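You operate a simulated robot arm through the tools that you are given. There is no shell and no other tool.

You run a simulated two-armed robot. Do the job below in one go: nothing can be reset, and whatever is moved stays where it is left.

TASK
Swap box Y-72 on the lettered strip for the two boxes waiting in the yellow tray.
Fine: box Y-72 goes to the tray; slide the wide box beside it into its gap, not lifted; the two go on any free places; the other boxes stay. Set down upright: what you pick out, narrow yellow-label box.

Only the result counts: the job must be done as asked and must still hold three seconds after the hand-in. Knocking over, shifting, dropping, spilling or breaking anything else fails it.

THE ROBOT
Two 7-joint arms with two-finger parallel grippers on one trunk that stands fixed in place. Base frame: the origin is at the foot of the trunk, x ahead of it, y to its left, z up; the work surface is at about z = 0.78. Readings come in m, degrees, newtons and seconds.
The left shoulder is at [0.11, 0.169, 1.511], the right one opposite. With the tool pointing down near the work surface each hand reaches from about 0.28 to 0.68 m from the base axis, measured 20 degrees to its own side. Payload 1.57 kg a hand.
The TCP of each hand is the grasp point between the finger pads, 0.03 m short of the fingertips. In the tool frame z runs along the fingers and y along their closing line. The gripper opens to 0.08 m. The fingers are 0.017 m wide and 0.012 m thick; the gripper's body (0.04 by 0.082 m) begins 0.08 m behind the TCP.
Orientation is that of the tool frame in the base frame, as [roll, pitch, yaw] about the fixed x, y, z axes, in that order (R = Rz(yaw) Ry(pitch) Rx(roll)). With the fingers straight down and closing along the base's y, the tool's x points along the base's -x, its y along +y and its z along -z.

THE INTERFACE
- The arms move only by the tool drive_tool. It takes "left_targets", "right_targets" or both (then of equal length, played together; a hand with none holds still); each is a list that holds one entry, the list of rows, each a list of 7 numbers: the shift along the base's x, y, z in units of 25 mm (1.0 is 25 mm), then the turn, a rotation vector about the base's x, y, z in units of 8 degrees (1.0 is 8 degrees), then the opening, from 0 (shut) to 1 (fully open). In form: [[[x, y, z, wx, wy, wz, hand], ...]]. A call has 1 to 20 rows; each row shifts and turns the commanded pose from where the row before left it. A call with a number of a shift or a turn outside -1 to 1 is refused whole. Rows are played at 5 a second. More than 0.05 m and 8.6 degrees between two rows, or a gripper value outside its range, and nothing of the call is played. A pose out of reach is approached as far as the arm can. The call stops where the force on the tool passes 40 N (or 10 N more than at its start, if that is more) or the arm is blocked; 0.2 s more then pass. Each finger travels about 0.072 m/s and halts on what it meets, pressing with about 37 N; the grip force reading is that of the motor and also rises with nothing between the fingers. The clock runs only during rows and for 0.2 s after the last one: add rows that do not move to give the fingers time. It gives the time, the measured TCP pose, the force on the tool (base axes), the opening and the grip force at its end, in the units of the frame above (readings bear some noise), with the torque about the TCP (base axes, N m) and any sound that the robot's microphone picked up.
- Cameras (640 x 400 px; columns grow to the right, rows downward): "scene" is now at [0.1514, -0.0031, 1.6801]; the picture's right is [-0.03, -1.00, 0.00], its down [-0.86, 0.02, -0.51] and it looks along [0.51, -0.01, -0.86] (base axes); focal length 322 px, centre (320, 200). "left" rides on the left gripper at [0.072, 0.007, -0.122] in its tool frame; the picture's right is [-0.09, 1.00, 0.00], its down [-0.84, -0.08, -0.54] and it looks along [-0.54, -0.05, 0.84] (tool axes); focal length 238 px, centre (320, 200). "right" rides on the right gripper at [0.072, -0.006, -0.122] in its tool frame; the picture's right is [0.09, 1.00, 0.00], its down [-0.84, 0.08, -0.54] and it looks along [-0.54, 0.05, 0.84] (tool axes); focal length 238 px, centre (320, 200). There is no depth. A picture from a camera that has moved, and an enlarged one, comes with that camera's place and axes in the base frame and with its lens.
- capture(camera): a new picture of that camera. The clock stands still meanwhile.
- move_column(by): slides the trunk up (or, below 0, down) by that many m; the arms and the scene camera ride with it, the base frame stays. It gives what a move gives, with no picture.
- pan_tilt(pan, tilt): turns the head with the scene camera to pan (to the left, within 86 degrees either way) and tilt (down, from -29 to 69), counted from straight ahead of the robot. It gives what a move gives.
- enlarge(camera, box): a new picture of the part [left, top, right, bottom] of that camera's present view, enlarged. The clock stands still meanwhile.
- finish_job(): hands the job in; it is judged then, once.

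Places have to be worked out from the pictures, the camera data and where the tool is seen. Open the grippers and draw the arms clear of the work before you hand the job in, unless the task says otherwise.

The tools are called as a command line: name --argument value ..., lists and objects as JSON in quotes. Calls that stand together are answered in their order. drive_tool: Moves the arms, as the interface text tells. Its arguments: {"type":"object","properties":{"left_targets":{"type":"array","items":{"type":"array","items":{"type":"array","items":{"type":"number"}}}},"right_targets":{"type":"array","items":{"type":"array","items":{"type":"array","items":{"type":"number"}}}}},"required":[]} The other tools are called the same way: move_column (by) slides the trunk up or down; pan_tilt (pan, tilt) turns the head that bears the scene camera; capture (camera) takes a picture; enlarge (camera, box) takes an enlarged picture of a part of a camera's view; finish_job () hands the job in.

At the start:

```text
t: 0.0
left_tcp_pos: [0.6067, 0.3701, 0.9756]
left_ee_rot: [180.0, 0.0, 180.0]
left_force: [-0.7, 0.6, 0.7]
left_torque: [0.01, -0.03, 0.06]
left_gripper_width: 0.0801
left_grip_force: 0.1
right_tcp_pos: [0.6687, -0.2942, 1.0311]
right_ee_rot: [180.0, 0.0, -179.9]
right_force: [-0.3, 0.3, -0.1]
right_torque: [0.0, -0.01, 0.04]
right_gripper_width: 0.08
right_grip_force: 0.0
trunk travel left (down, up): [-0.825, 0.065]
head pan, tilt: [-1.5, 59.4]
```

scene: 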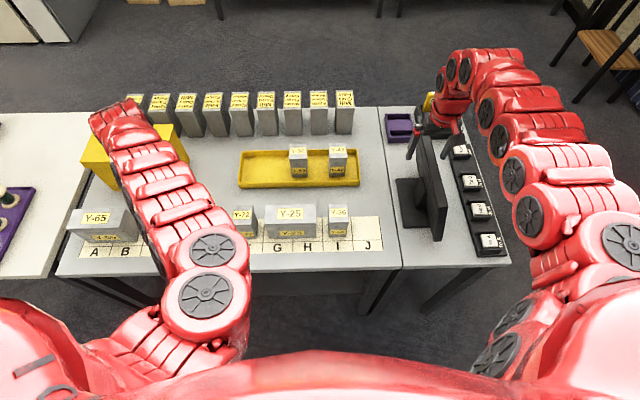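
right: 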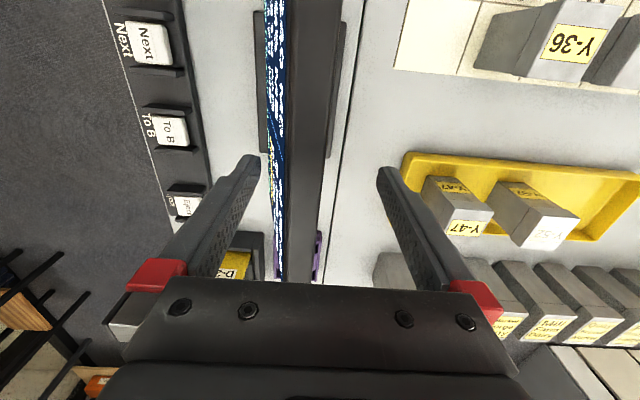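
left: 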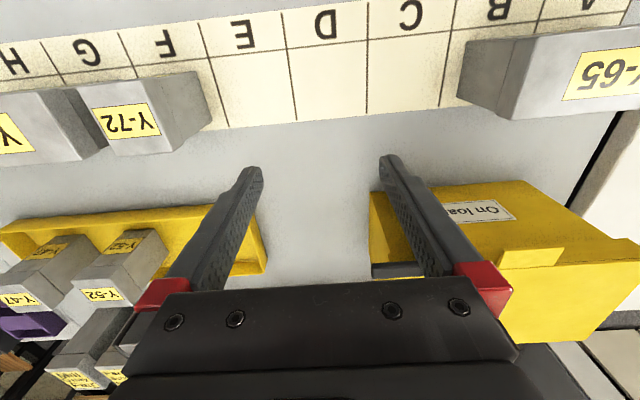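

The pictures show the lettered strip A–J with Y-65 (A/B), Y-72 (F), Y-25 (G-H), Y-36 (I), and a yellow tray with two boxes (Y-52, Y-47). I take enlarged views to read labels and place things.

enlarge --camera "scene" --box '[220, 130, 400, 260]'

enlarge --camera "scene" --box '[60, 80, 240, 270]'

enlarge --camera "left" --box '[0, 0, 320, 200]'

enlarge --camera "right" --box '[360, 0, 640, 260]'

```text
3.08 times, centred on (310, 195) of scene
camera zoom: at [0.1514, -0.0031, 1.6801], right [-0.03, -1.0, 0.0], down [-0.86, 0.02, -0.51], along [0.51, -0.01, -0.86], focal length 992 px, centre (351, 215)
```

zoom: 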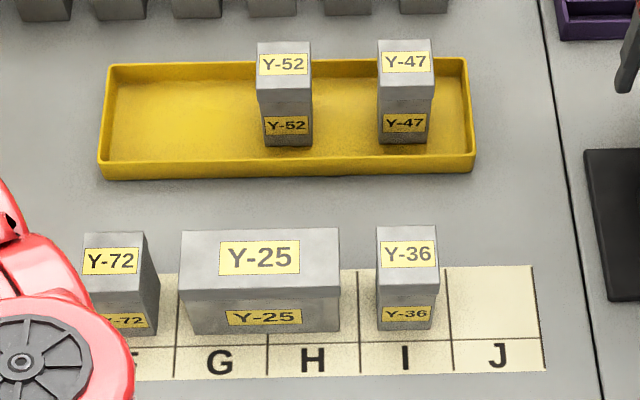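

```text
2.11 times, centred on (150, 175) of scene
camera zoom: at [0.1514, -0.0031, 1.6801], right [-0.03, -1.0, 0.0], down [-0.86, 0.02, -0.51], along [0.51, -0.01, -0.86], focal length 679 px, centre (678, 253)
```

zoom: 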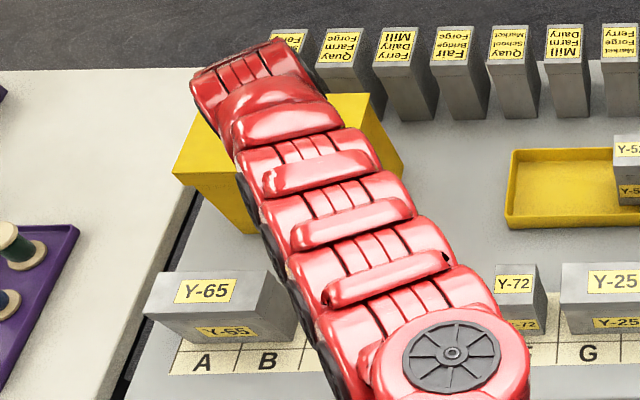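

```text
2.00 times, centred on (160, 100) of left
camera zoom: at [0.5368, 0.3773, 1.0977], right [0.09, 1.0, 0.0], down [0.84, -0.08, 0.54], along [0.54, -0.05, -0.84], focal length 477 px, centre (640, 400)
```

zoom: 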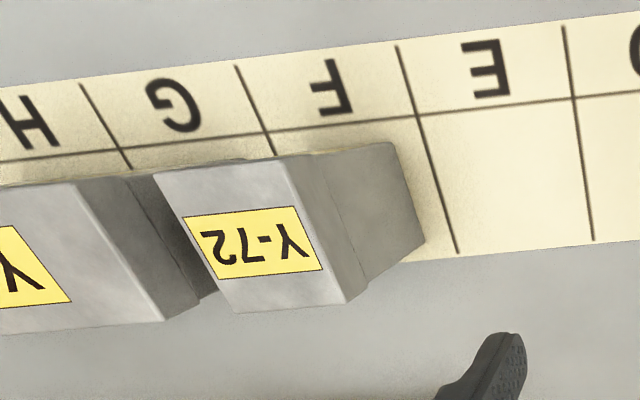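

```text
1.54 times, centred on (500, 130) of right
camera zoom: at [0.6, -0.3007, 1.1512], right [-0.09, 1.0, 0.0], down [0.84, 0.08, 0.54], along [0.54, 0.05, -0.84], focal length 367 px, centre (43, 308)
```

zoom: 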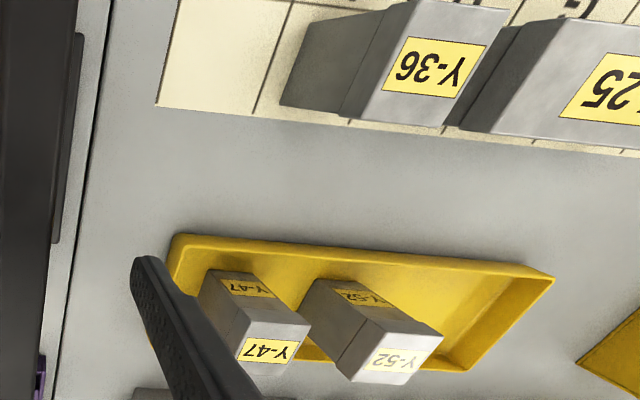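

By the scene camera, Y-72 is at about (0.58, 0.197) on F, Y-25 at about (0.58, 0.069) on G-H, and the tray boxes at x≈0.80. The tray is beyond reach at the present trunk height, so I first raise both hands clear.

drive_tool --left_targets '[[[0, 0, 1, 0, 0, 0, 1], [0, 0, 1, 0, 0, 0, 1], [0, 0, 1, 0, 0, 0, 1], [0, 0, 1, 0, 0, 0, 1], [0, 0, 1, 0, 0, 0, 1], [0, 0, 1, 0, 0, 0, 1], [-1, 0.3, 1, 0, 0, 0, 1], [-1, 0.3, 1, 0, 0, 0, 1], [-1, 0.3, 1, 0, 0, 0, 1], [-1, 0.3, 1, 0, 0, 0, 1], [-1, 0.3, 1, 0, 0, 0, 1], [-1, 0.3, 1, 0, 0, 0, 1]]]' --right_targets '[[[0, 0, 1, 0, 0, 0, 1], [0, 0, 1, 0, 0, 0, 1], [0, 0, 1, 0, 0, 0, 1], [0, 0, 1, 0, 0, 0, 1], [0, 0, 1, 0, 0, 0, 1], [0, 0, 1, 0, 0, 0, 1], [-1, -0.3, 1, 0, 0, 0, 1], [-1, -0.3, 1, 0, 0, 0, 1], [-1, -0.3, 1, 0, 0, 0, 1], [-1, -0.3, 1, 0, 0, 0, 1], [-1, -0.3, 1, 0, 0, 0, 1], [-1, -0.3, 1, 0, 0, 0, 1]]]'

```text
t: 2.6
left_tcp_pos: [0.6053, 0.3698, 1.1255]
left_ee_rot: [-179.9, 0.0, 179.8]
left_force: [0.5, 0.2, -1.1]
left_torque: [-0.02, 0.0, -0.01]
left_gripper_width: 0.0797
left_grip_force: 0.0
left hand out of reach, approached as far as the arm can: row 7, 8, 9, 10, 11, 12
right_tcp_pos: [0.5877, -0.3654, 1.2459]
right_ee_rot: [-180.0, 0.1, -179.9]
right_force: [-0.8, -1.3, 0.0]
right_torque: [-0.01, -0.01, -0.02]
right_gripper_width: 0.0798
right_grip_force: 0.1
right hand out of reach, approached as far as the arm can: row 9, 10, 11, 12
trunk travel left (down, up): [-0.825, 0.065]
head pan, tilt: [-1.5, 59.4]
```

The left hand halted at z≈1.126 and the right at z≈1.246, so going back and up at once is outside the arms' range. I check where the commanded poses stand with a null row and look at the scene.

drive_tool --left_targets '[[[0, 0, 0, 0, 0, 0, 1]]]' --right_targets '[[[0, 0, 0, 0, 0, 0, 1]]]'

capture --camera "scene"

```text
t: 3.0
left_tcp_pos: [0.605, 0.3702, 1.126]
left_ee_rot: [-179.9, 0.0, 179.9]
left_force: [-0.1, -0.5, 0.7]
left_torque: [0.0, 0.02, 0.0]
left_gripper_width: 0.08
left_grip_force: 0.0
right_tcp_pos: [0.5877, -0.364, 1.2465]
right_ee_rot: [-180.0, 0.0, -179.9]
right_force: [0.6, 0.5, 0.6]
right_torque: [0.01, 0.02, 0.03]
right_gripper_width: 0.0798
right_grip_force: 0.0
trunk travel left (down, up): [-0.825, 0.065]
head pan, tilt: [-1.5, 59.4]
```

```text
taken
camera scene: at [0.1511, -0.003, 1.6801], right [-0.03, -1.0, 0.0], down [-0.86, 0.02, -0.51], along [0.51, -0.01, -0.86], focal length 322 px, centre (320, 200)
```

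scene: 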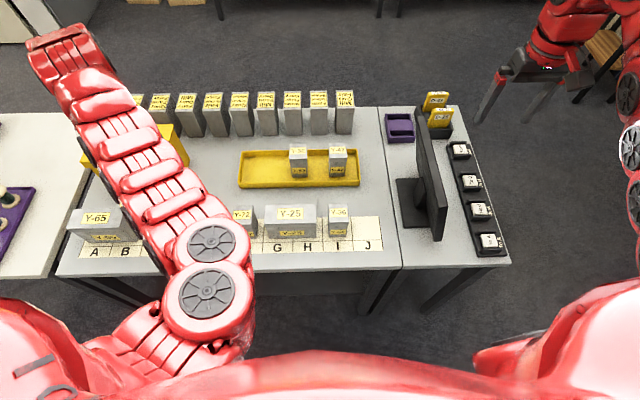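

The commanded poses follow the measured ones, and the right arm now leaves the strip clear. I look through the hand cameras for what lies under each hand before I lower the trunk.

capture --camera "right"

capture --camera "left"

enlarge --camera "scene" --box '[220, 80, 520, 270]'

```text
taken
camera right: at [0.5172, -0.371, 1.3678], right [-0.09, 1.0, 0.0], down [0.84, 0.08, 0.54], along [0.54, 0.05, -0.84], focal length 238 px, centre (320, 200)
```

right: 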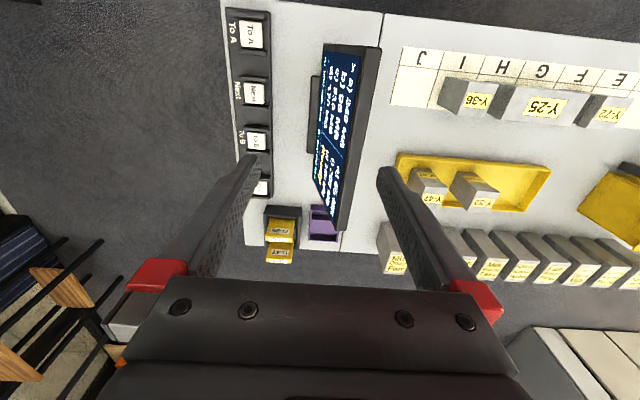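

```text
taken
camera left: at [0.5352, 0.3773, 1.249], right [0.09, 1.0, 0.0], down [0.84, -0.08, 0.54], along [0.54, -0.05, -0.84], focal length 238 px, centre (320, 200)
```

left: 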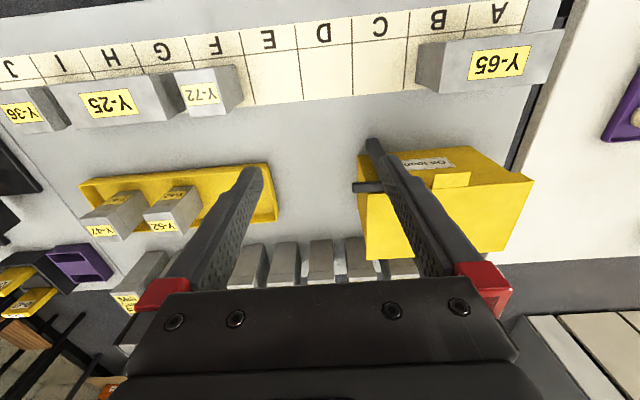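

```text
2.11 times, centred on (370, 175) of scene
camera zoom: at [0.1511, -0.003, 1.6801], right [-0.03, -1.0, 0.0], down [-0.86, 0.02, -0.51], along [0.51, -0.01, -0.86], focal length 679 px, centre (215, 253)
```

zoom: 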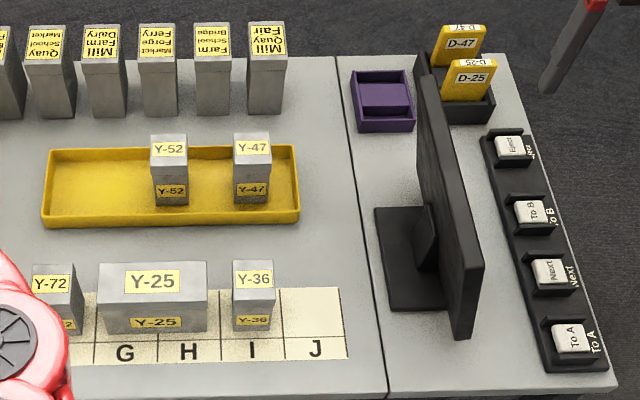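

The monitor top is near z≈1.0 and the boxes near 0.875, and both hands' tips are well above that. I lower the trunk by 0.13 m.

move_column --by -0.13

```text
t: 4.6
left_tcp_pos: [0.6053, 0.3703, 0.9962]
left_ee_rot: [180.0, 0.1, 179.9]
left_force: [0.0, 0.4, -0.5]
left_torque: [0.02, -0.01, 0.0]
left_gripper_width: 0.0799
left_grip_force: 0.1
right_tcp_pos: [0.5876, -0.3651, 1.117]
right_ee_rot: [180.0, 0.2, -179.9]
right_force: [0.3, -0.4, 0.1]
right_torque: [-0.02, 0.03, 0.01]
right_gripper_width: 0.0802
right_grip_force: 0.1
trunk travel left (down, up): [-0.695, 0.195]
head pan, tilt: [-1.5, 59.4]
```

Both hands rode down by 0.13 m as expected. I raise them straight up again to see how far the arms allow.

drive_tool --left_targets '[[[0, 0, 1, 0, 0, 0, 1], [0, 0, 1, 0, 0, 0, 1], [0, 0, 1, 0, 0, 0, 1], [0, 0, 1, 0, 0, 0, 1], [0, 0, 1, 0, 0, 0, 1], [0, 0, 1, 0, 0, 0, 1]]]' --right_targets '[[[0, -0.5, 1, 0, 0, 0, 1], [0, -0.5, 1, 0, 0, 0, 1], [0, -0.5, 1, 0, 0, 0, 1], [0, -0.5, 1, 0, 0, 0, 1], [0, -0.5, 1, 0, 0, 0, 1], [0, -0.5, 1, 0, 0, 0, 1]]]'

```text
t: 6.0
left_tcp_pos: [0.6139, 0.3733, 1.129]
left_ee_rot: [179.9, 0.0, 179.9]
left_force: [0.3, 0.1, 0.5]
left_torque: [0.0, 0.02, -0.01]
left_gripper_width: 0.0798
left_grip_force: 0.0
left hand out of reach, approached as far as the arm can: row 6
right_tcp_pos: [0.6271, -0.4585, 1.1523]
right_ee_rot: [-180.0, 0.1, -179.8]
right_force: [0.1, -0.3, 0.2]
right_torque: [-0.02, 0.04, 0.01]
right_gripper_width: 0.0801
right_grip_force: 0.1
right hand out of reach, approached as far as the arm can: row 1, 2, 3, 4, 5, 6
trunk travel left (down, up): [-0.695, 0.195]
head pan, tilt: [-1.5, 59.4]
```

Raising straight up is limited near z≈1.13, which is enough. I swing the left hand outward to uncover the strip for the scene camera.

drive_tool --left_targets '[[[0, 1, 0, 0, 0, 0, 1], [0, 1, 0, 0, 0, 0, 1], [0, 1, 0, 0, 0, 0, 1], [0, 1, 0, 0, 0, 0, 1], [0, 1, 0, 0, 0, 0, 1], [0, 1, 0, 0, 0, 0, 1], [0, 1, 0, 0, 0, 0, 1], [0, 1, 0, 0, 0, 0, 1]]]'

capture --camera "scene"

```text
t: 7.8
left_tcp_pos: [0.6101, 0.5104, 1.1275]
left_ee_rot: [-179.9, -0.1, 179.9]
left_force: [0.0, 0.1, 0.2]
left_torque: [-0.02, 0.02, -0.01]
left_gripper_width: 0.0799
left_grip_force: 0.0
left hand out of reach, approached as far as the arm can: row 6, 7, 8
right_tcp_pos: [0.6263, -0.457, 1.1528]
right_ee_rot: [-179.9, 0.1, -179.9]
right_force: [-0.3, -0.1, 0.2]
right_torque: [-0.01, -0.02, 0.02]
right_gripper_width: 0.0801
right_grip_force: 0.2
trunk travel left (down, up): [-0.695, 0.195]
head pan, tilt: [-1.5, 59.4]
```

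```text
taken
camera scene: at [0.151, -0.0021, 1.5501], right [-0.03, -1.0, 0.0], down [-0.86, 0.02, -0.51], along [0.51, -0.01, -0.86], focal length 322 px, centre (320, 200)
```

scene: 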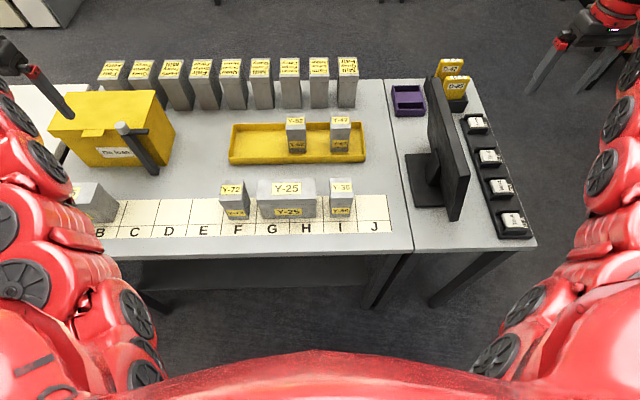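

The strip is now in plain view: C, D, E and J are free, with Y-72 on F, Y-25 on G-H and Y-36 on I. I enlarge the area for precise places.

enlarge --camera "scene" --box '[200, 100, 400, 250]'

enlarge --camera "scene" --box '[90, 160, 270, 250]'

```text
2.67 times, centred on (300, 175) of scene
camera zoom: at [0.151, -0.0021, 1.5501], right [-0.03, -1.0, 0.0], down [-0.86, 0.02, -0.51], along [0.51, -0.01, -0.86], focal length 860 px, centre (373, 267)
```

zoom: 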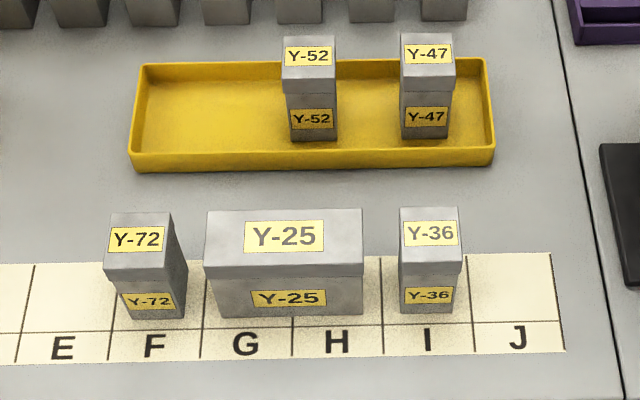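

```text
3.56 times, centred on (180, 205) of scene
camera zoom: at [0.151, -0.0021, 1.5501], right [-0.03, -1.0, 0.0], down [-0.86, 0.02, -0.51], along [0.51, -0.01, -0.86], focal length 1146 px, centre (818, 182)
```

zoom: 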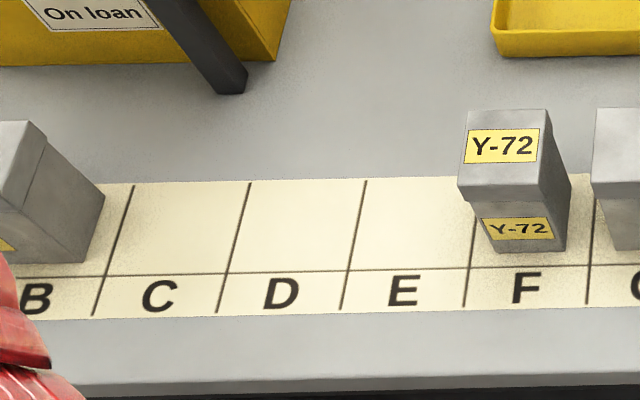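

The boxes seem to have a lid or a wider upper part. I enlarge more closely on the boxes to see their form.

enlarge --camera "scene" --box '[210, 170, 360, 230]'

enlarge --camera "scene" --box '[270, 105, 370, 170]'

enlarge --camera "scene" --box '[210, 170, 260, 225]'

```text
4.27 times, centred on (285, 200) of scene
camera zoom: at [0.151, -0.0021, 1.5501], right [-0.03, -1.0, 0.0], down [-0.86, 0.02, -0.51], along [0.51, -0.01, -0.86], focal length 1375 px, centre (469, 200)
```

zoom: 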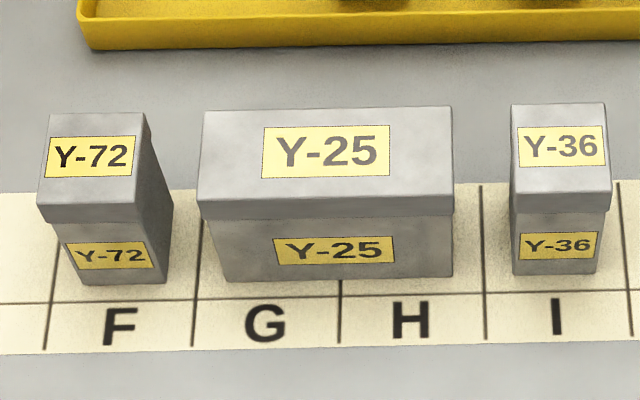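

```text
6.15 times, centred on (320, 138) of scene
camera zoom: at [0.151, -0.0021, 1.5501], right [-0.03, -1.0, 0.0], down [-0.86, 0.02, -0.51], along [0.51, -0.01, -0.86], focal length 1984 px, centre (320, 585)
```

zoom: 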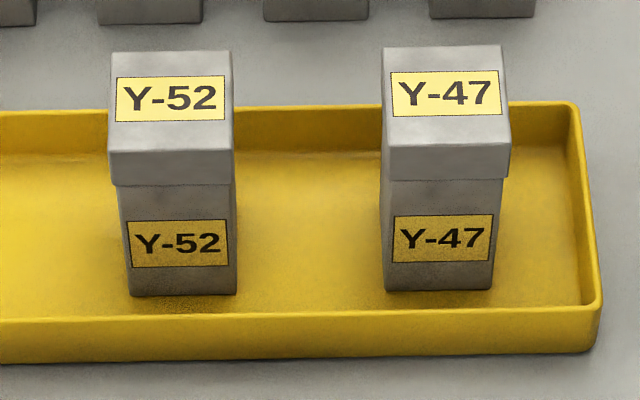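

```text
7.27 times, centred on (235, 198) of scene
camera zoom: at [0.151, -0.0021, 1.5501], right [-0.03, -1.0, 0.0], down [-0.86, 0.02, -0.51], along [0.51, -0.01, -0.86], focal length 2344 px, centre (938, 218)
```

zoom: 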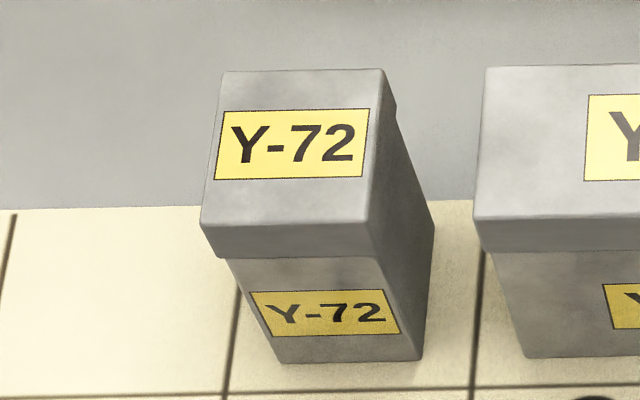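

Worked out from this view: place pitch is 0.09 m, Y-72 is at about (0.581, 0.203), Y-25 is centred at y≈0.067, and the tray centre is at (0.80, 0.049). Y-52 is at (0.80, 0.049), Y-47 at (0.80, -0.076), and a free tray spot at (0.80, 0.174). I move the left hand high over that spot to test reach.

drive_tool --left_targets '[[[0.55, -0.96, -0.1, 0, 0, 0, 1], [0.55, -0.96, -0.1, 0, 0, 0, 1], [0.55, -0.96, -0.1, 0, 0, 0, 1], [0.55, -0.96, -0.1, 0, 0, 0, 1], [0.55, -0.96, -0.1, 0, 0, 0, 1], [0.55, -0.96, -0.1, 0, 0, 0, 1], [0.55, -0.96, -0.1, 0, 0, 0, 1], [0.55, -0.96, -0.1, 0, 0, 0, 1], [0.55, -0.96, -0.1, 0, 0, 0, 1], [0.55, -0.96, -0.1, 0, 0, 0, 1], [0.55, -0.96, -0.1, 0, 0, 0, 1], [0.55, -0.96, -0.1, 0, 0, 0, 1], [0.55, -0.96, -0.1, 0, 0, 0, 1], [0.55, -0.96, -0.1, 0, 0, 0, 1]]]'

capture --camera "left"

```text
t: 10.8
left_tcp_pos: [0.7229, 0.2011, 1.0821]
left_ee_rot: [-180.0, 0.1, -180.0]
left_force: [0.4, -0.5, 0.1]
left_torque: [-0.01, 0.04, -0.03]
left_gripper_width: 0.0801
left_grip_force: 0.1
left hand out of reach, approached as far as the arm can: row 4, 6, 7, 8, 9, 10, 11, 12, 13, 14
right_tcp_pos: [0.6266, -0.4571, 1.1525]
right_ee_rot: [180.0, 0.1, -179.8]
right_force: [0.1, 0.1, 0.0]
right_torque: [-0.02, 0.0, 0.03]
right_gripper_width: 0.0799
right_grip_force: 0.0
trunk travel left (down, up): [-0.695, 0.195]
head pan, tilt: [-1.5, 59.4]
```

```text
taken
camera left: at [0.6531, 0.2078, 1.205], right [0.09, 1.0, 0.0], down [0.84, -0.08, 0.54], along [0.54, -0.05, -0.84], focal length 238 px, centre (320, 200)
```

left: 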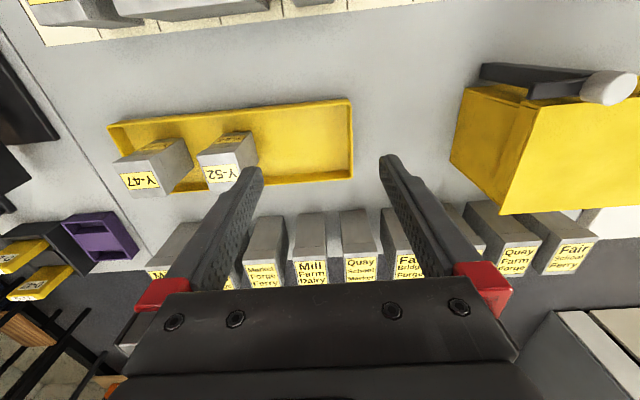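

At z≈1.08 with the tool straight down the hand stops at x≈0.72, short of the tray at 0.80. A forward tilt keeps the finger pads upright along the box sides, so I tilt 16° about y and reach onward.

drive_tool --left_targets '[[[0, 0, 0, 0, -1, 0, 1], [0, 0, 0, 0, -1, 0, 1], [1, -0.36, 0, 0, 0, 0, 1], [1, -0.36, 0, 0, 0, 0, 1], [1, -0.36, 0, 0, 0, 0, 1]]]'

```text
t: 12.0
left_tcp_pos: [0.792, 0.1733, 1.0822]
left_ee_rot: [-180.0, 15.9, 179.9]
left_force: [0.5, -0.8, -0.8]
left_torque: [0.01, 0.02, 0.01]
left_gripper_width: 0.08
left_grip_force: 0.0
left hand out of reach, approached as far as the arm can: row 5
right_tcp_pos: [0.6267, -0.4615, 1.1508]
right_ee_rot: [179.9, 0.1, -180.0]
right_force: [-0.5, 0.3, 0.0]
right_torque: [0.05, 0.0, -0.01]
right_gripper_width: 0.0798
right_grip_force: 0.1
trunk travel left (down, up): [-0.695, 0.195]
head pan, tilt: [-1.5, 59.4]
```

The tilt of 16° takes the hand to x=0.792. I now lower over the free tray spot to test the reach down at box height.

drive_tool --left_targets '[[[0, 0, -1, 0, 0, 0, 1], [0, 0, -1, 0, 0, 0, 1], [0, 0, -1, 0, 0, 0, 1], [0, 0, -1, 0, 0, 0, 1], [0, 0, -1, 0, 0, 0, 1], [0, 0, -1, 0, 0, 0, 1], [0, 0, -1, 0, 0, 0, 1], [0, 0, -1, 0, 0, 0, 1]]]'

capture --camera "scene"

```text
t: 13.8
left_tcp_pos: [0.7838, 0.1757, 0.8839]
left_ee_rot: [180.0, 15.9, 179.9]
left_force: [0.2, 0.2, 0.5]
left_torque: [-0.01, 0.01, -0.01]
left_gripper_width: 0.0799
left_grip_force: 0.1
left hand out of reach, approached as far as the arm can: row 8
right_tcp_pos: [0.6283, -0.4565, 1.1537]
right_ee_rot: [-179.9, 0.1, -179.9]
right_force: [-0.4, 0.1, 0.0]
right_torque: [0.01, -0.01, 0.0]
right_gripper_width: 0.0801
right_grip_force: 0.1
trunk travel left (down, up): [-0.695, 0.195]
head pan, tilt: [-1.5, 59.4]
```

```text
taken
camera scene: at [0.1517, -0.0025, 1.55], right [-0.03, -1.0, 0.0], down [-0.86, 0.02, -0.51], along [0.51, -0.01, -0.86], focal length 322 px, centre (320, 200)
```

scene: 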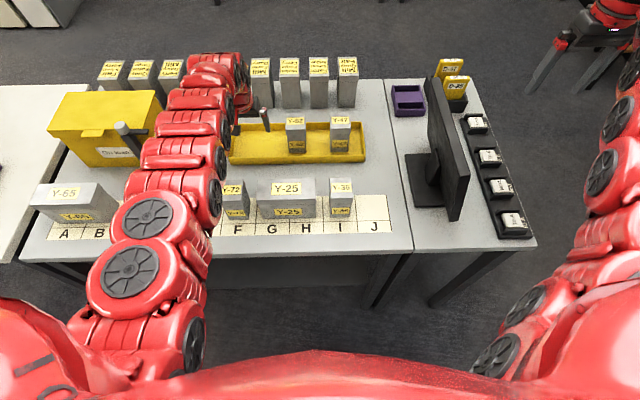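

At shoulder height 1.38 the hand still stops just short of (0.80, 0.85), and lowering the trunk by another 0.11 m should open that region. I raise the left hand first, then lower the trunk.

drive_tool --left_targets '[[[0, 0, 1, 0, 0, 0, 1], [0, 0, 1, 0, 0, 0, 1], [0, 0, 1, 0, 0, 0, 1], [0, 0, 1, 0, 0, 0, 1], [0, 0, 1, 0, 0, 0, 1], [0, 0, 1, 0, 0, 0, 1], [0, 0, 1, 0, 0, 0, 1]]]'

move_column --by -0.11

capture --camera "scene"

```text
t: 15.4
left_tcp_pos: [0.784, 0.1741, 1.0587]
left_ee_rot: [180.0, 15.9, 179.9]
left_force: [-0.1, 0.6, 0.2]
left_torque: [-0.02, 0.0, -0.04]
left_gripper_width: 0.0799
left_grip_force: 0.1
right_tcp_pos: [0.6259, -0.4573, 1.1525]
right_ee_rot: [-179.9, 0.1, -180.0]
right_force: [0.0, 0.2, -0.2]
right_torque: [-0.05, 0.04, 0.02]
right_gripper_width: 0.0802
right_grip_force: 0.1
trunk travel left (down, up): [-0.695, 0.195]
head pan, tilt: [-1.5, 59.4]
```

```text
t: 16.8
left_tcp_pos: [0.783, 0.1747, 0.9495]
left_ee_rot: [-180.0, 16.0, 179.8]
left_force: [-0.6, -0.1, 0.6]
left_torque: [0.01, -0.01, 0.01]
left_gripper_width: 0.0799
left_grip_force: 0.1
right_tcp_pos: [0.627, -0.4591, 1.0432]
right_ee_rot: [180.0, 0.1, -179.9]
right_force: [-0.7, 0.7, 0.4]
right_torque: [-0.02, -0.01, -0.02]
right_gripper_width: 0.08
right_grip_force: 0.1
trunk travel left (down, up): [-0.585, 0.305]
head pan, tilt: [-1.5, 59.4]
```

```text
taken
camera scene: at [0.1511, -0.0031, 1.4401], right [-0.03, -1.0, 0.0], down [-0.86, 0.02, -0.51], along [0.51, -0.01, -0.86], focal length 322 px, centre (320, 200)
```

scene: 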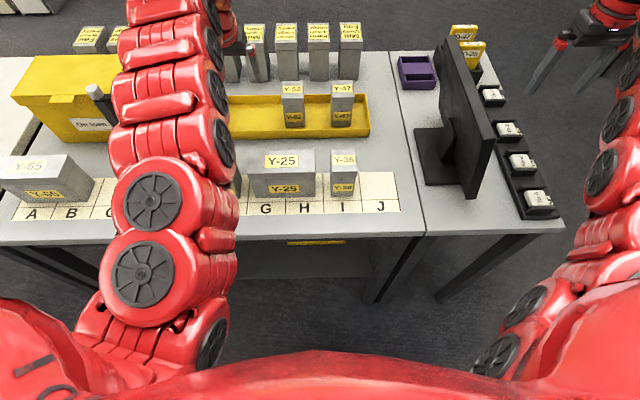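

The left hand is at (0.783, 0.175, 0.95) with the trunk down 0.24 m in all. I move it back over Y-72 at (0.581, 0.203), staying above the box tops, and look through the hand camera.

drive_tool --left_targets '[[[-1, 0.14, 0, 0, 0, 0, 1], [-1, 0.14, 0, 0, 0, 0, 1], [-1, 0.14, 0, 0, 0, 0, 1], [-1, 0.14, 0, 0, 0, 0, 1], [-1, 0.14, 0, 0, 0, 0, 1], [-1, 0.14, 0, 0, 0, 0, 1], [-1, 0.14, 0, 0, 0, 0, 1], [-1, 0.14, 0, 0, 0, 0, 1]]]'

capture --camera "left"

capture --camera "scene"

```text
t: 18.6
left_tcp_pos: [0.687, 0.2023, 0.9249]
left_ee_rot: [179.9, 15.9, 179.9]
left_force: [-0.3, 0.7, -0.1]
left_torque: [0.0, 0.05, 0.0]
left_gripper_width: 0.0802
left_grip_force: 0.1
left hand out of reach, approached as far as the arm can: row 3, 4, 5, 6, 7, 8
right_tcp_pos: [0.6266, -0.458, 1.0414]
right_ee_rot: [180.0, 0.2, -179.9]
right_force: [0.6, 0.1, 0.3]
right_torque: [0.0, 0.02, -0.01]
right_gripper_width: 0.08
right_grip_force: 0.0
trunk travel left (down, up): [-0.585, 0.305]
head pan, tilt: [-1.5, 59.4]
```

```text
taken
camera left: at [0.5852, 0.2087, 1.0237], right [0.09, 1.0, 0.03], down [0.65, -0.08, 0.75], along [0.75, -0.05, -0.66], focal length 238 px, centre (320, 200)
```

left: 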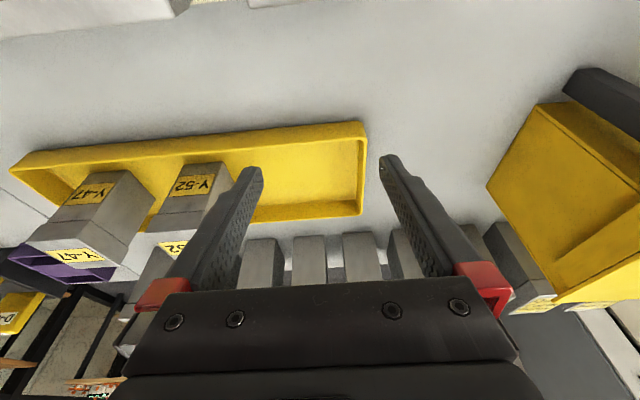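

```text
taken
camera scene: at [0.1515, -0.0032, 1.4401], right [-0.03, -1.0, 0.0], down [-0.86, 0.02, -0.51], along [0.51, -0.01, -0.86], focal length 322 px, centre (320, 200)
```

scene: 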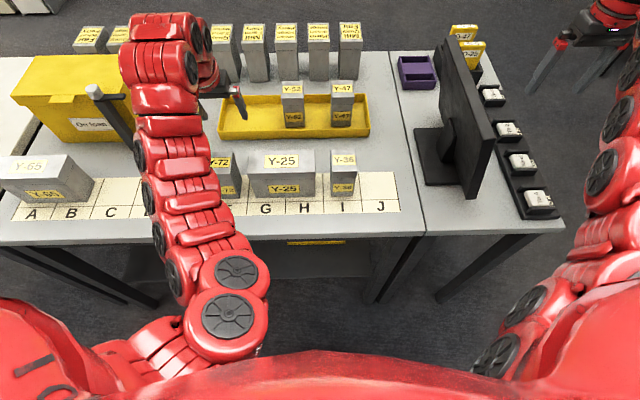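

With the trunk this low the hand can't come back in to x=0.58, so trunk height trades off between strip and tray. I raise the trunk back 0.11 m and tilt the tool to 24°, aiming for one setup that reaches both.

move_column --by 0.11

drive_tool --left_targets '[[[0, 0, -1, 0, -1, 0, 1], [-1, 0, -1, 0, 0, 0, 1], [-1, 0, -1, 0, 0, 0, 1], [-1, 0, 0, 0, 0, 0, 1], [-1, 0, 0, 0, 0, 0, 1]]]'

capture --camera "left"

```text
t: 20.0
left_tcp_pos: [0.6868, 0.2017, 1.0344]
left_ee_rot: [-179.9, 16.0, 179.9]
left_force: [0.0, 0.1, 0.1]
left_torque: [-0.01, -0.01, 0.03]
left_gripper_width: 0.0799
left_grip_force: 0.1
right_tcp_pos: [0.6258, -0.4577, 1.151]
right_ee_rot: [-180.0, 0.0, -179.9]
right_force: [0.5, 0.0, -0.2]
right_torque: [-0.02, 0.03, 0.0]
right_gripper_width: 0.0799
right_grip_force: 0.1
trunk travel left (down, up): [-0.695, 0.195]
head pan, tilt: [-1.5, 59.4]
```

```text
t: 21.2
left_tcp_pos: [0.5858, 0.2014, 0.9616]
left_ee_rot: [179.8, 24.1, 179.8]
left_force: [-0.2, 0.1, 0.3]
left_torque: [0.03, -0.02, -0.03]
left_gripper_width: 0.08
left_grip_force: 0.0
right_tcp_pos: [0.6252, -0.4574, 1.1525]
right_ee_rot: [180.0, 0.2, 180.0]
right_force: [0.6, 0.6, 0.0]
right_torque: [0.0, -0.04, -0.02]
right_gripper_width: 0.0799
right_grip_force: 0.0
trunk travel left (down, up): [-0.695, 0.195]
head pan, tilt: [-1.5, 59.4]
```

```text
taken
camera left: at [0.4716, 0.2088, 1.0456], right [0.09, 1.0, 0.04], down [0.54, -0.08, 0.84], along [0.83, -0.05, -0.55], focal length 238 px, centre (320, 200)
```

left: 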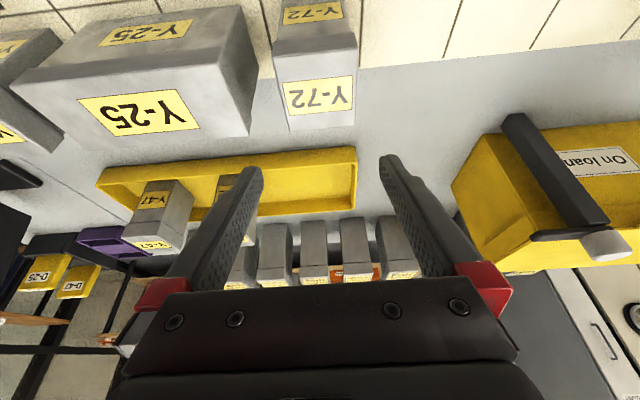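

With 24° tilt the hand sits at (0.586, 0.201, 0.962) over Y-72. The hand view confirms the box top centred near (0.584, 0.204), about 0.06 wide, top near z=0.875. I descend with open fingers around it.

drive_tool --left_targets '[[[0, 0.1, -1, 0, 0, 0, 1], [0, 0, -1, 0, 0, 0, 1], [0, 0, -1, 0, 0, 0, 1], [0, 0, -1, 0, 0, 0, 1], [0, 0, -0.9, 0, 0, 0, 1]]]'

enlarge --camera "scene" --box '[160, 100, 380, 250]'

capture --camera "left"

```text
t: 22.4
left_tcp_pos: [0.5844, 0.2091, 0.84]
left_ee_rot: [179.9, 23.9, 179.9]
left_force: [-0.2, 0.4, 0.8]
left_torque: [0.01, -0.01, 0.01]
left_gripper_width: 0.0798
left_grip_force: 0.0
right_tcp_pos: [0.6257, -0.4578, 1.1521]
right_ee_rot: [-179.9, 0.1, -179.9]
right_force: [1.3, 0.2, 0.0]
right_torque: [-0.03, -0.02, -0.02]
right_gripper_width: 0.08
right_grip_force: 0.1
trunk travel left (down, up): [-0.695, 0.195]
head pan, tilt: [-1.5, 59.4]
```

```text
2.67 times, centred on (270, 175) of scene
camera zoom: at [0.1514, -0.003, 1.5501], right [-0.03, -1.0, 0.0], down [-0.86, 0.02, -0.51], along [0.51, -0.01, -0.86], focal length 860 px, centre (453, 267)
```

zoom: 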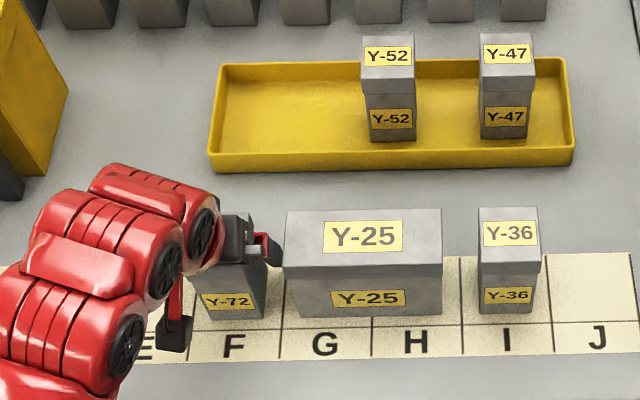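

```text
taken
camera left: at [0.4717, 0.2146, 0.9222], right [0.08, 1.0, 0.04], down [0.55, -0.08, 0.83], along [0.83, -0.05, -0.55], focal length 238 px, centre (320, 200)
```

left: 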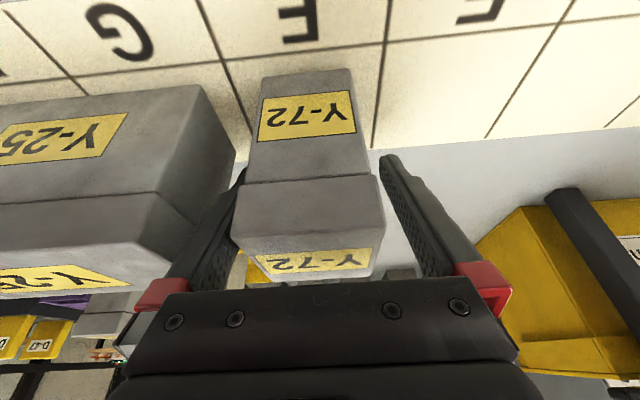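

The reading shows y=0.209, about 5 mm off the box centre (0.204), with the -y finger close to the box. I shift -5 mm before closing.

drive_tool --left_targets '[[[0, -0.2, 0, 0, 0, 0, 1], [0, 0, 0, 0, 0, 0, 1]]]'

capture --camera "left"

```text
t: 23.0
left_tcp_pos: [0.5861, 0.2019, 0.8381]
left_ee_rot: [180.0, 24.1, 179.9]
left_force: [-0.7, 0.3, 0.2]
left_torque: [0.0, 0.01, -0.03]
left_gripper_width: 0.0801
left_grip_force: 0.0
right_tcp_pos: [0.6256, -0.4582, 1.1525]
right_ee_rot: [-179.9, 0.1, -179.9]
right_force: [0.3, -0.2, -0.4]
right_torque: [0.01, 0.02, 0.02]
right_gripper_width: 0.0799
right_grip_force: 0.0
trunk travel left (down, up): [-0.695, 0.195]
head pan, tilt: [-1.5, 59.4]
```

```text
taken
camera left: at [0.4718, 0.2084, 0.922], right [0.09, 1.0, 0.04], down [0.54, -0.08, 0.84], along [0.83, -0.05, -0.55], focal length 238 px, centre (320, 200)
```

left: 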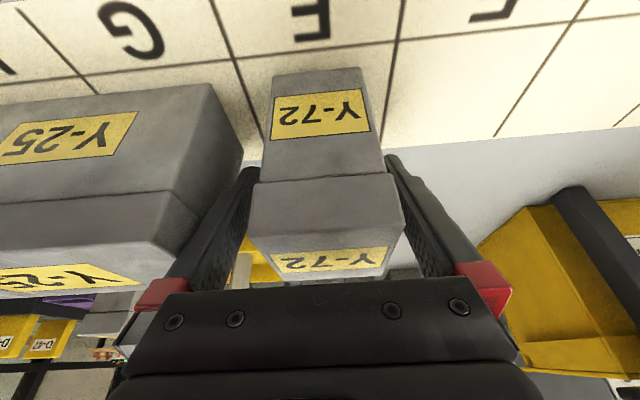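

The fingers now straddle Y-72 evenly. I close the gripper and wait for the grip to settle.

drive_tool --left_targets '[[[0, 0.05, 0, 0, 0, 0, 0.7], [0, 0, 0, 0, 0, 0, 0.5], [0, 0, 0, 0, 0, 0, 0.4], [0, 0, 0, 0, 0, 0, 0.4]]]'

capture --camera "left"

```text
t: 24.0
left_tcp_pos: [0.586, 0.2036, 0.8386]
left_ee_rot: [180.0, 24.0, 180.0]
left_force: [1.4, 1.2, 2.5]
left_torque: [0.0, 0.07, 0.02]
left_gripper_width: 0.0556
left_grip_force: 37.1
right_tcp_pos: [0.6266, -0.4579, 1.1527]
right_ee_rot: [180.0, 0.1, -179.8]
right_force: [0.7, -0.2, 0.2]
right_torque: [-0.04, -0.01, -0.01]
right_gripper_width: 0.0798
right_grip_force: 0.0
trunk travel left (down, up): [-0.695, 0.195]
head pan, tilt: [-1.5, 59.4]
```

```text
taken
camera left: at [0.4718, 0.2096, 0.9214], right [0.08, 1.0, 0.04], down [0.54, -0.08, 0.84], along [0.83, -0.05, -0.55], focal length 238 px, centre (320, 200)
```

left: 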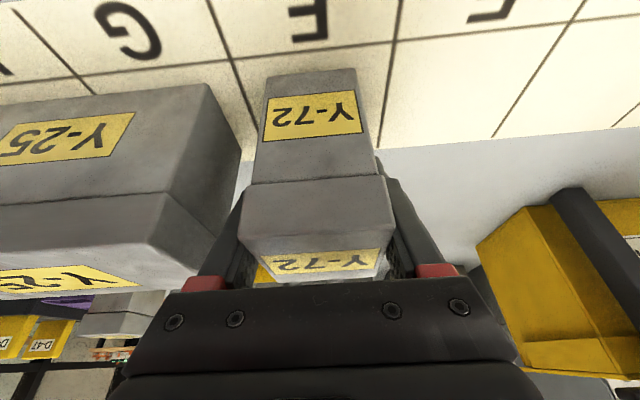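

Gripped at 0.0556 m with 37 N. I lift 12 mm only and check that the whole box, not just its lid, comes up.

drive_tool --left_targets '[[[0, 0, 0.25, 0, 0, 0, 0.4], [0, 0, 0.25, 0, 0, 0, 0.4], [0, 0, 0, 0, 0, 0, 0.4]]]'

capture --camera "left"

enlarge --camera "scene" --box '[190, 165, 310, 250]'

```text
t: 24.8
left_tcp_pos: [0.5882, 0.2015, 0.8484]
left_ee_rot: [179.9, 23.9, 179.9]
left_force: [-0.6, 0.1, -2.6]
left_torque: [0.01, -0.03, 0.0]
left_gripper_width: 0.0559
left_grip_force: 36.8
right_tcp_pos: [0.6265, -0.4587, 1.1526]
right_ee_rot: [-180.0, 0.1, -179.9]
right_force: [0.7, -0.6, -0.4]
right_torque: [0.02, -0.01, 0.0]
right_gripper_width: 0.0798
right_grip_force: 0.0
trunk travel left (down, up): [-0.695, 0.195]
head pan, tilt: [-1.5, 59.4]
```

```text
taken
camera left: at [0.4731, 0.2087, 0.9325], right [0.08, 1.0, 0.04], down [0.54, -0.08, 0.84], along [0.83, -0.05, -0.55], focal length 238 px, centre (320, 200)
```

left: 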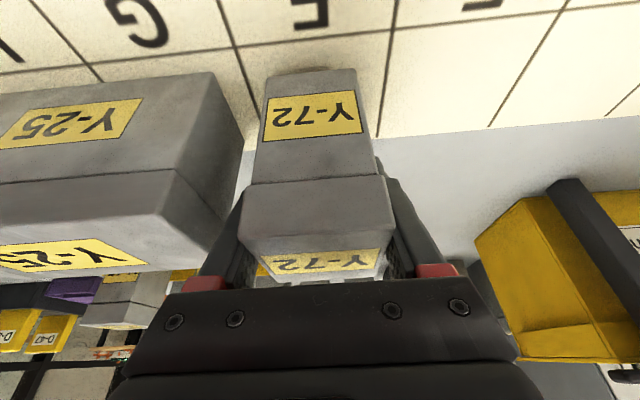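

```text
4.71 times, centred on (250, 208) of scene
camera zoom: at [0.1517, -0.003, 1.55], right [-0.03, -1.0, 0.0], down [-0.86, 0.02, -0.51], along [0.51, -0.01, -0.86], focal length 1517 px, centre (649, 165)
```

zoom: 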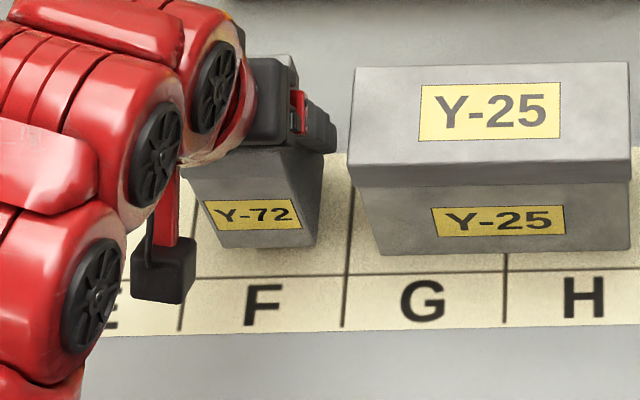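

Y-72 came up whole, weighing about 0.27 kg. I lift it to clear the tray rim and carry it forward to the free tray spot at (0.80, 0.174), staying above it.

drive_tool --left_targets '[[[0, 0, 1, 0, 0, 0, 0.4], [0, 0, 1, 0, 0, 0, 0.4], [0.95, -0.13, 0, 0, 0, 0, 0.4], [0.95, -0.13, 0, 0, 0, 0, 0.4], [0.95, -0.13, 0, 0, 0, 0, 0.4], [0.95, -0.13, 0, 0, 0, 0, 0.4], [0.95, -0.13, 0, 0, 0, 0, 0.4], [0.95, -0.13, 0, 0, 0, 0, 0.4], [0.95, -0.13, 0, 0, 0, 0, 0.4], [0.95, -0.13, 0, 0, 0, 0, 0.4], [0.95, -0.13, 0, 0, 0, 0, 0.4], [0, 0, 0, 0, 0, 0, 0.4]]]'

capture --camera "left"

capture --camera "scene"

```text
t: 27.4
left_tcp_pos: [0.8023, 0.1716, 0.8979]
left_ee_rot: [179.9, 24.0, 179.9]
left_force: [-0.2, 0.0, -3.5]
left_torque: [-0.01, -0.03, 0.0]
left_gripper_width: 0.0559
left_grip_force: 36.5
right_tcp_pos: [0.6261, -0.4578, 1.1528]
right_ee_rot: [-180.0, 0.1, -180.0]
right_force: [-0.4, -0.7, 0.2]
right_torque: [0.03, 0.02, 0.0]
right_gripper_width: 0.0801
right_grip_force: 0.0
trunk travel left (down, up): [-0.695, 0.195]
head pan, tilt: [-1.5, 59.4]
```

```text
taken
camera left: at [0.6876, 0.1786, 0.9805], right [0.09, 1.0, 0.04], down [0.54, -0.08, 0.84], along [0.83, -0.05, -0.55], focal length 238 px, centre (320, 200)
```

left: 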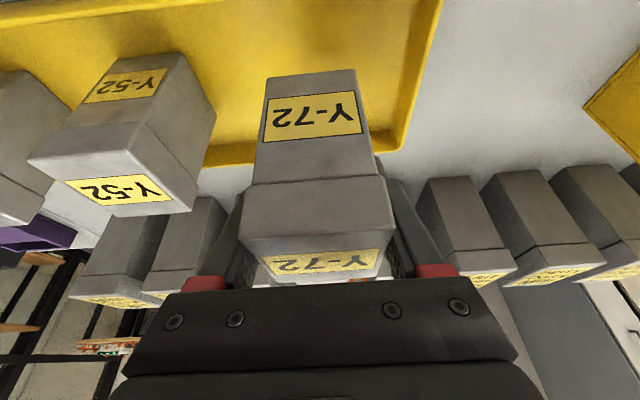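

```text
taken
camera scene: at [0.1513, -0.0028, 1.5501], right [-0.03, -1.0, 0.0], down [-0.86, 0.02, -0.51], along [0.51, -0.01, -0.86], focal length 322 px, centre (320, 200)
```

scene: 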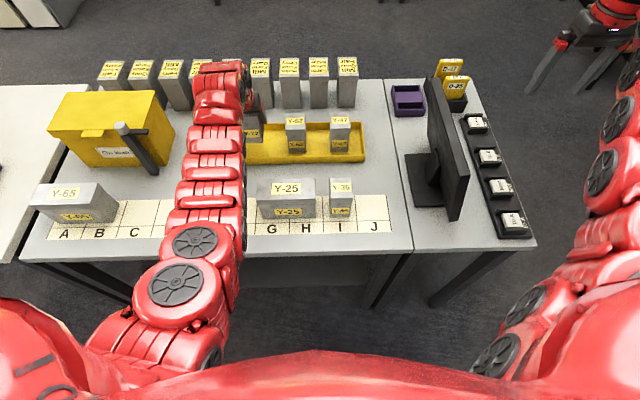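

Y-72 hangs inside the tray's left part, clear of Y-52 and the rim. I lower it gently towards the tray floor.

drive_tool --left_targets '[[[0, 0.05, -0.5, 0, 0, 0, 0.4], [0, 0, -0.5, 0, 0, 0, 0.4], [0, 0, -0.5, 0, 0, 0, 0.4], [0, 0, -0.4, 0, 0, 0, 0.4], [0, 0, 0, 0, 0, 0, 0.4]]]'

capture --camera "left"

enlarge --camera "scene" --box '[220, 90, 380, 190]'

```text
t: 28.6
left_tcp_pos: [0.8004, 0.173, 0.8522]
left_ee_rot: [179.9, 24.0, 179.8]
left_force: [-0.3, 0.4, -2.3]
left_torque: [-0.02, -0.02, -0.02]
left_gripper_width: 0.0556
left_grip_force: 36.8
right_tcp_pos: [0.6268, -0.4577, 1.1516]
right_ee_rot: [-180.0, 0.2, -179.9]
right_force: [-0.1, -0.5, -0.9]
right_torque: [0.0, 0.02, -0.01]
right_gripper_width: 0.0801
right_grip_force: 0.0
trunk travel left (down, up): [-0.695, 0.195]
head pan, tilt: [-1.5, 59.4]
```

```text
taken
camera left: at [0.6871, 0.1794, 0.9348], right [0.09, 1.0, 0.04], down [0.54, -0.08, 0.84], along [0.83, -0.05, -0.55], focal length 238 px, centre (320, 200)
```

left: 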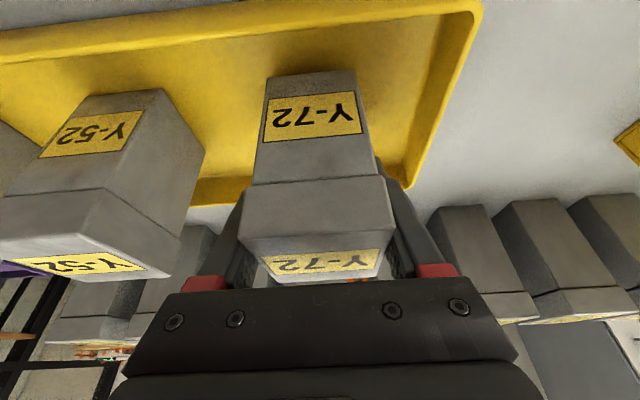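

```text
4.00 times, centred on (300, 140) of scene
camera zoom: at [0.1516, -0.0032, 1.55], right [-0.03, -1.0, 0.0], down [-0.86, 0.02, -0.51], along [0.51, -0.01, -0.86], focal length 1289 px, centre (400, 440)
```

zoom: 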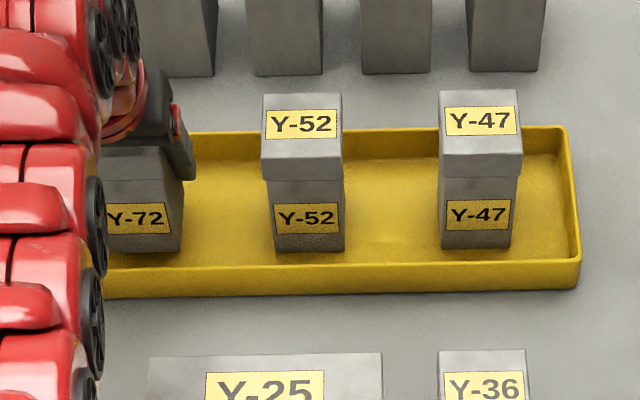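

The base of Y-72 is now almost level with the others' bases, with its weight still on the hand. I lower in 2.5 mm steps until the load goes over to the tray.

drive_tool --left_targets '[[[0, 0, -0.1, 0, 0, 0, 0.4], [0, 0, -0.1, 0, 0, 0, 0.4], [0, 0, 0, 0, 0, 0, 0.4]]]'

```text
t: 29.4
left_tcp_pos: [0.7997, 0.1724, 0.8456]
left_ee_rot: [180.0, 23.8, 179.9]
left_force: [0.1, 0.2, -2.3]
left_torque: [-0.02, -0.01, 0.0]
left_gripper_width: 0.0557
left_grip_force: 36.9
right_tcp_pos: [0.6274, -0.4591, 1.1527]
right_ee_rot: [-179.9, 0.1, -179.9]
right_force: [-0.5, 0.0, -0.1]
right_torque: [0.0, 0.0, 0.01]
right_gripper_width: 0.08
right_grip_force: 0.0
trunk travel left (down, up): [-0.695, 0.195]
head pan, tilt: [-1.5, 59.4]
```

Still carrying the weight (-2.3 N) at z=0.8456. I go down a further few millimetres, watching the force.

drive_tool --left_targets '[[[0, 0, -0.08, 0, 0, 0, 0.4], [0, 0, -0.08, 0, 0, 0, 0.4], [0, 0, 0, 0, 0, 0, 0.4]]]'

```text
t: 30.2
left_tcp_pos: [0.8018, 0.1732, 0.8427]
left_ee_rot: [179.9, 23.9, 179.9]
left_force: [-0.6, -0.8, -3.2]
left_torque: [0.04, -0.02, 0.01]
left_gripper_width: 0.0554
left_grip_force: 36.9
right_tcp_pos: [0.6262, -0.4572, 1.1521]
right_ee_rot: [-180.0, 0.1, -179.9]
right_force: [0.7, -0.7, -0.8]
right_torque: [-0.01, -0.01, 0.02]
right_gripper_width: 0.08
right_grip_force: 0.2
trunk travel left (down, up): [-0.695, 0.195]
head pan, tilt: [-1.5, 59.4]
```

No contact yet at z=0.843. I continue in small steps.

drive_tool --left_targets '[[[0, 0, -0.08, 0, 0, 0, 0.4], [0, 0, 0, 0, 0, 0, 0.4]]]'

enlarge --camera "scene" --box '[230, 110, 310, 170]'

```text
t: 30.8
left_tcp_pos: [0.8026, 0.1729, 0.8428]
left_ee_rot: [179.9, 24.2, 179.9]
left_force: [2.1, 2.0, 7.5]
left_torque: [0.19, 0.26, -0.09]
left_gripper_width: 0.0557
left_grip_force: 37.0
right_tcp_pos: [0.626, -0.4583, 1.1515]
right_ee_rot: [-180.0, 0.1, -179.8]
right_force: [-0.9, -0.2, -0.6]
right_torque: [0.03, -0.01, 0.01]
right_gripper_width: 0.0802
right_grip_force: 0.1
trunk travel left (down, up): [-0.695, 0.195]
head pan, tilt: [-1.5, 59.4]
```

```text
6.67 times, centred on (270, 140) of scene
camera zoom: at [0.1506, -0.0033, 1.5503], right [-0.03, -1.0, 0.0], down [-0.86, 0.02, -0.51], along [0.51, -0.01, -0.86], focal length 2149 px, centre (653, 600)
```

zoom: 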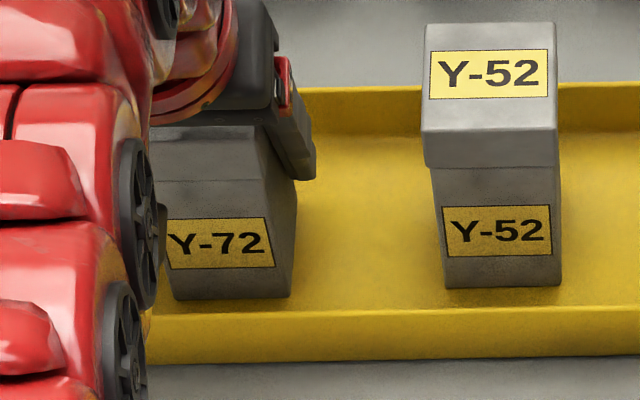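

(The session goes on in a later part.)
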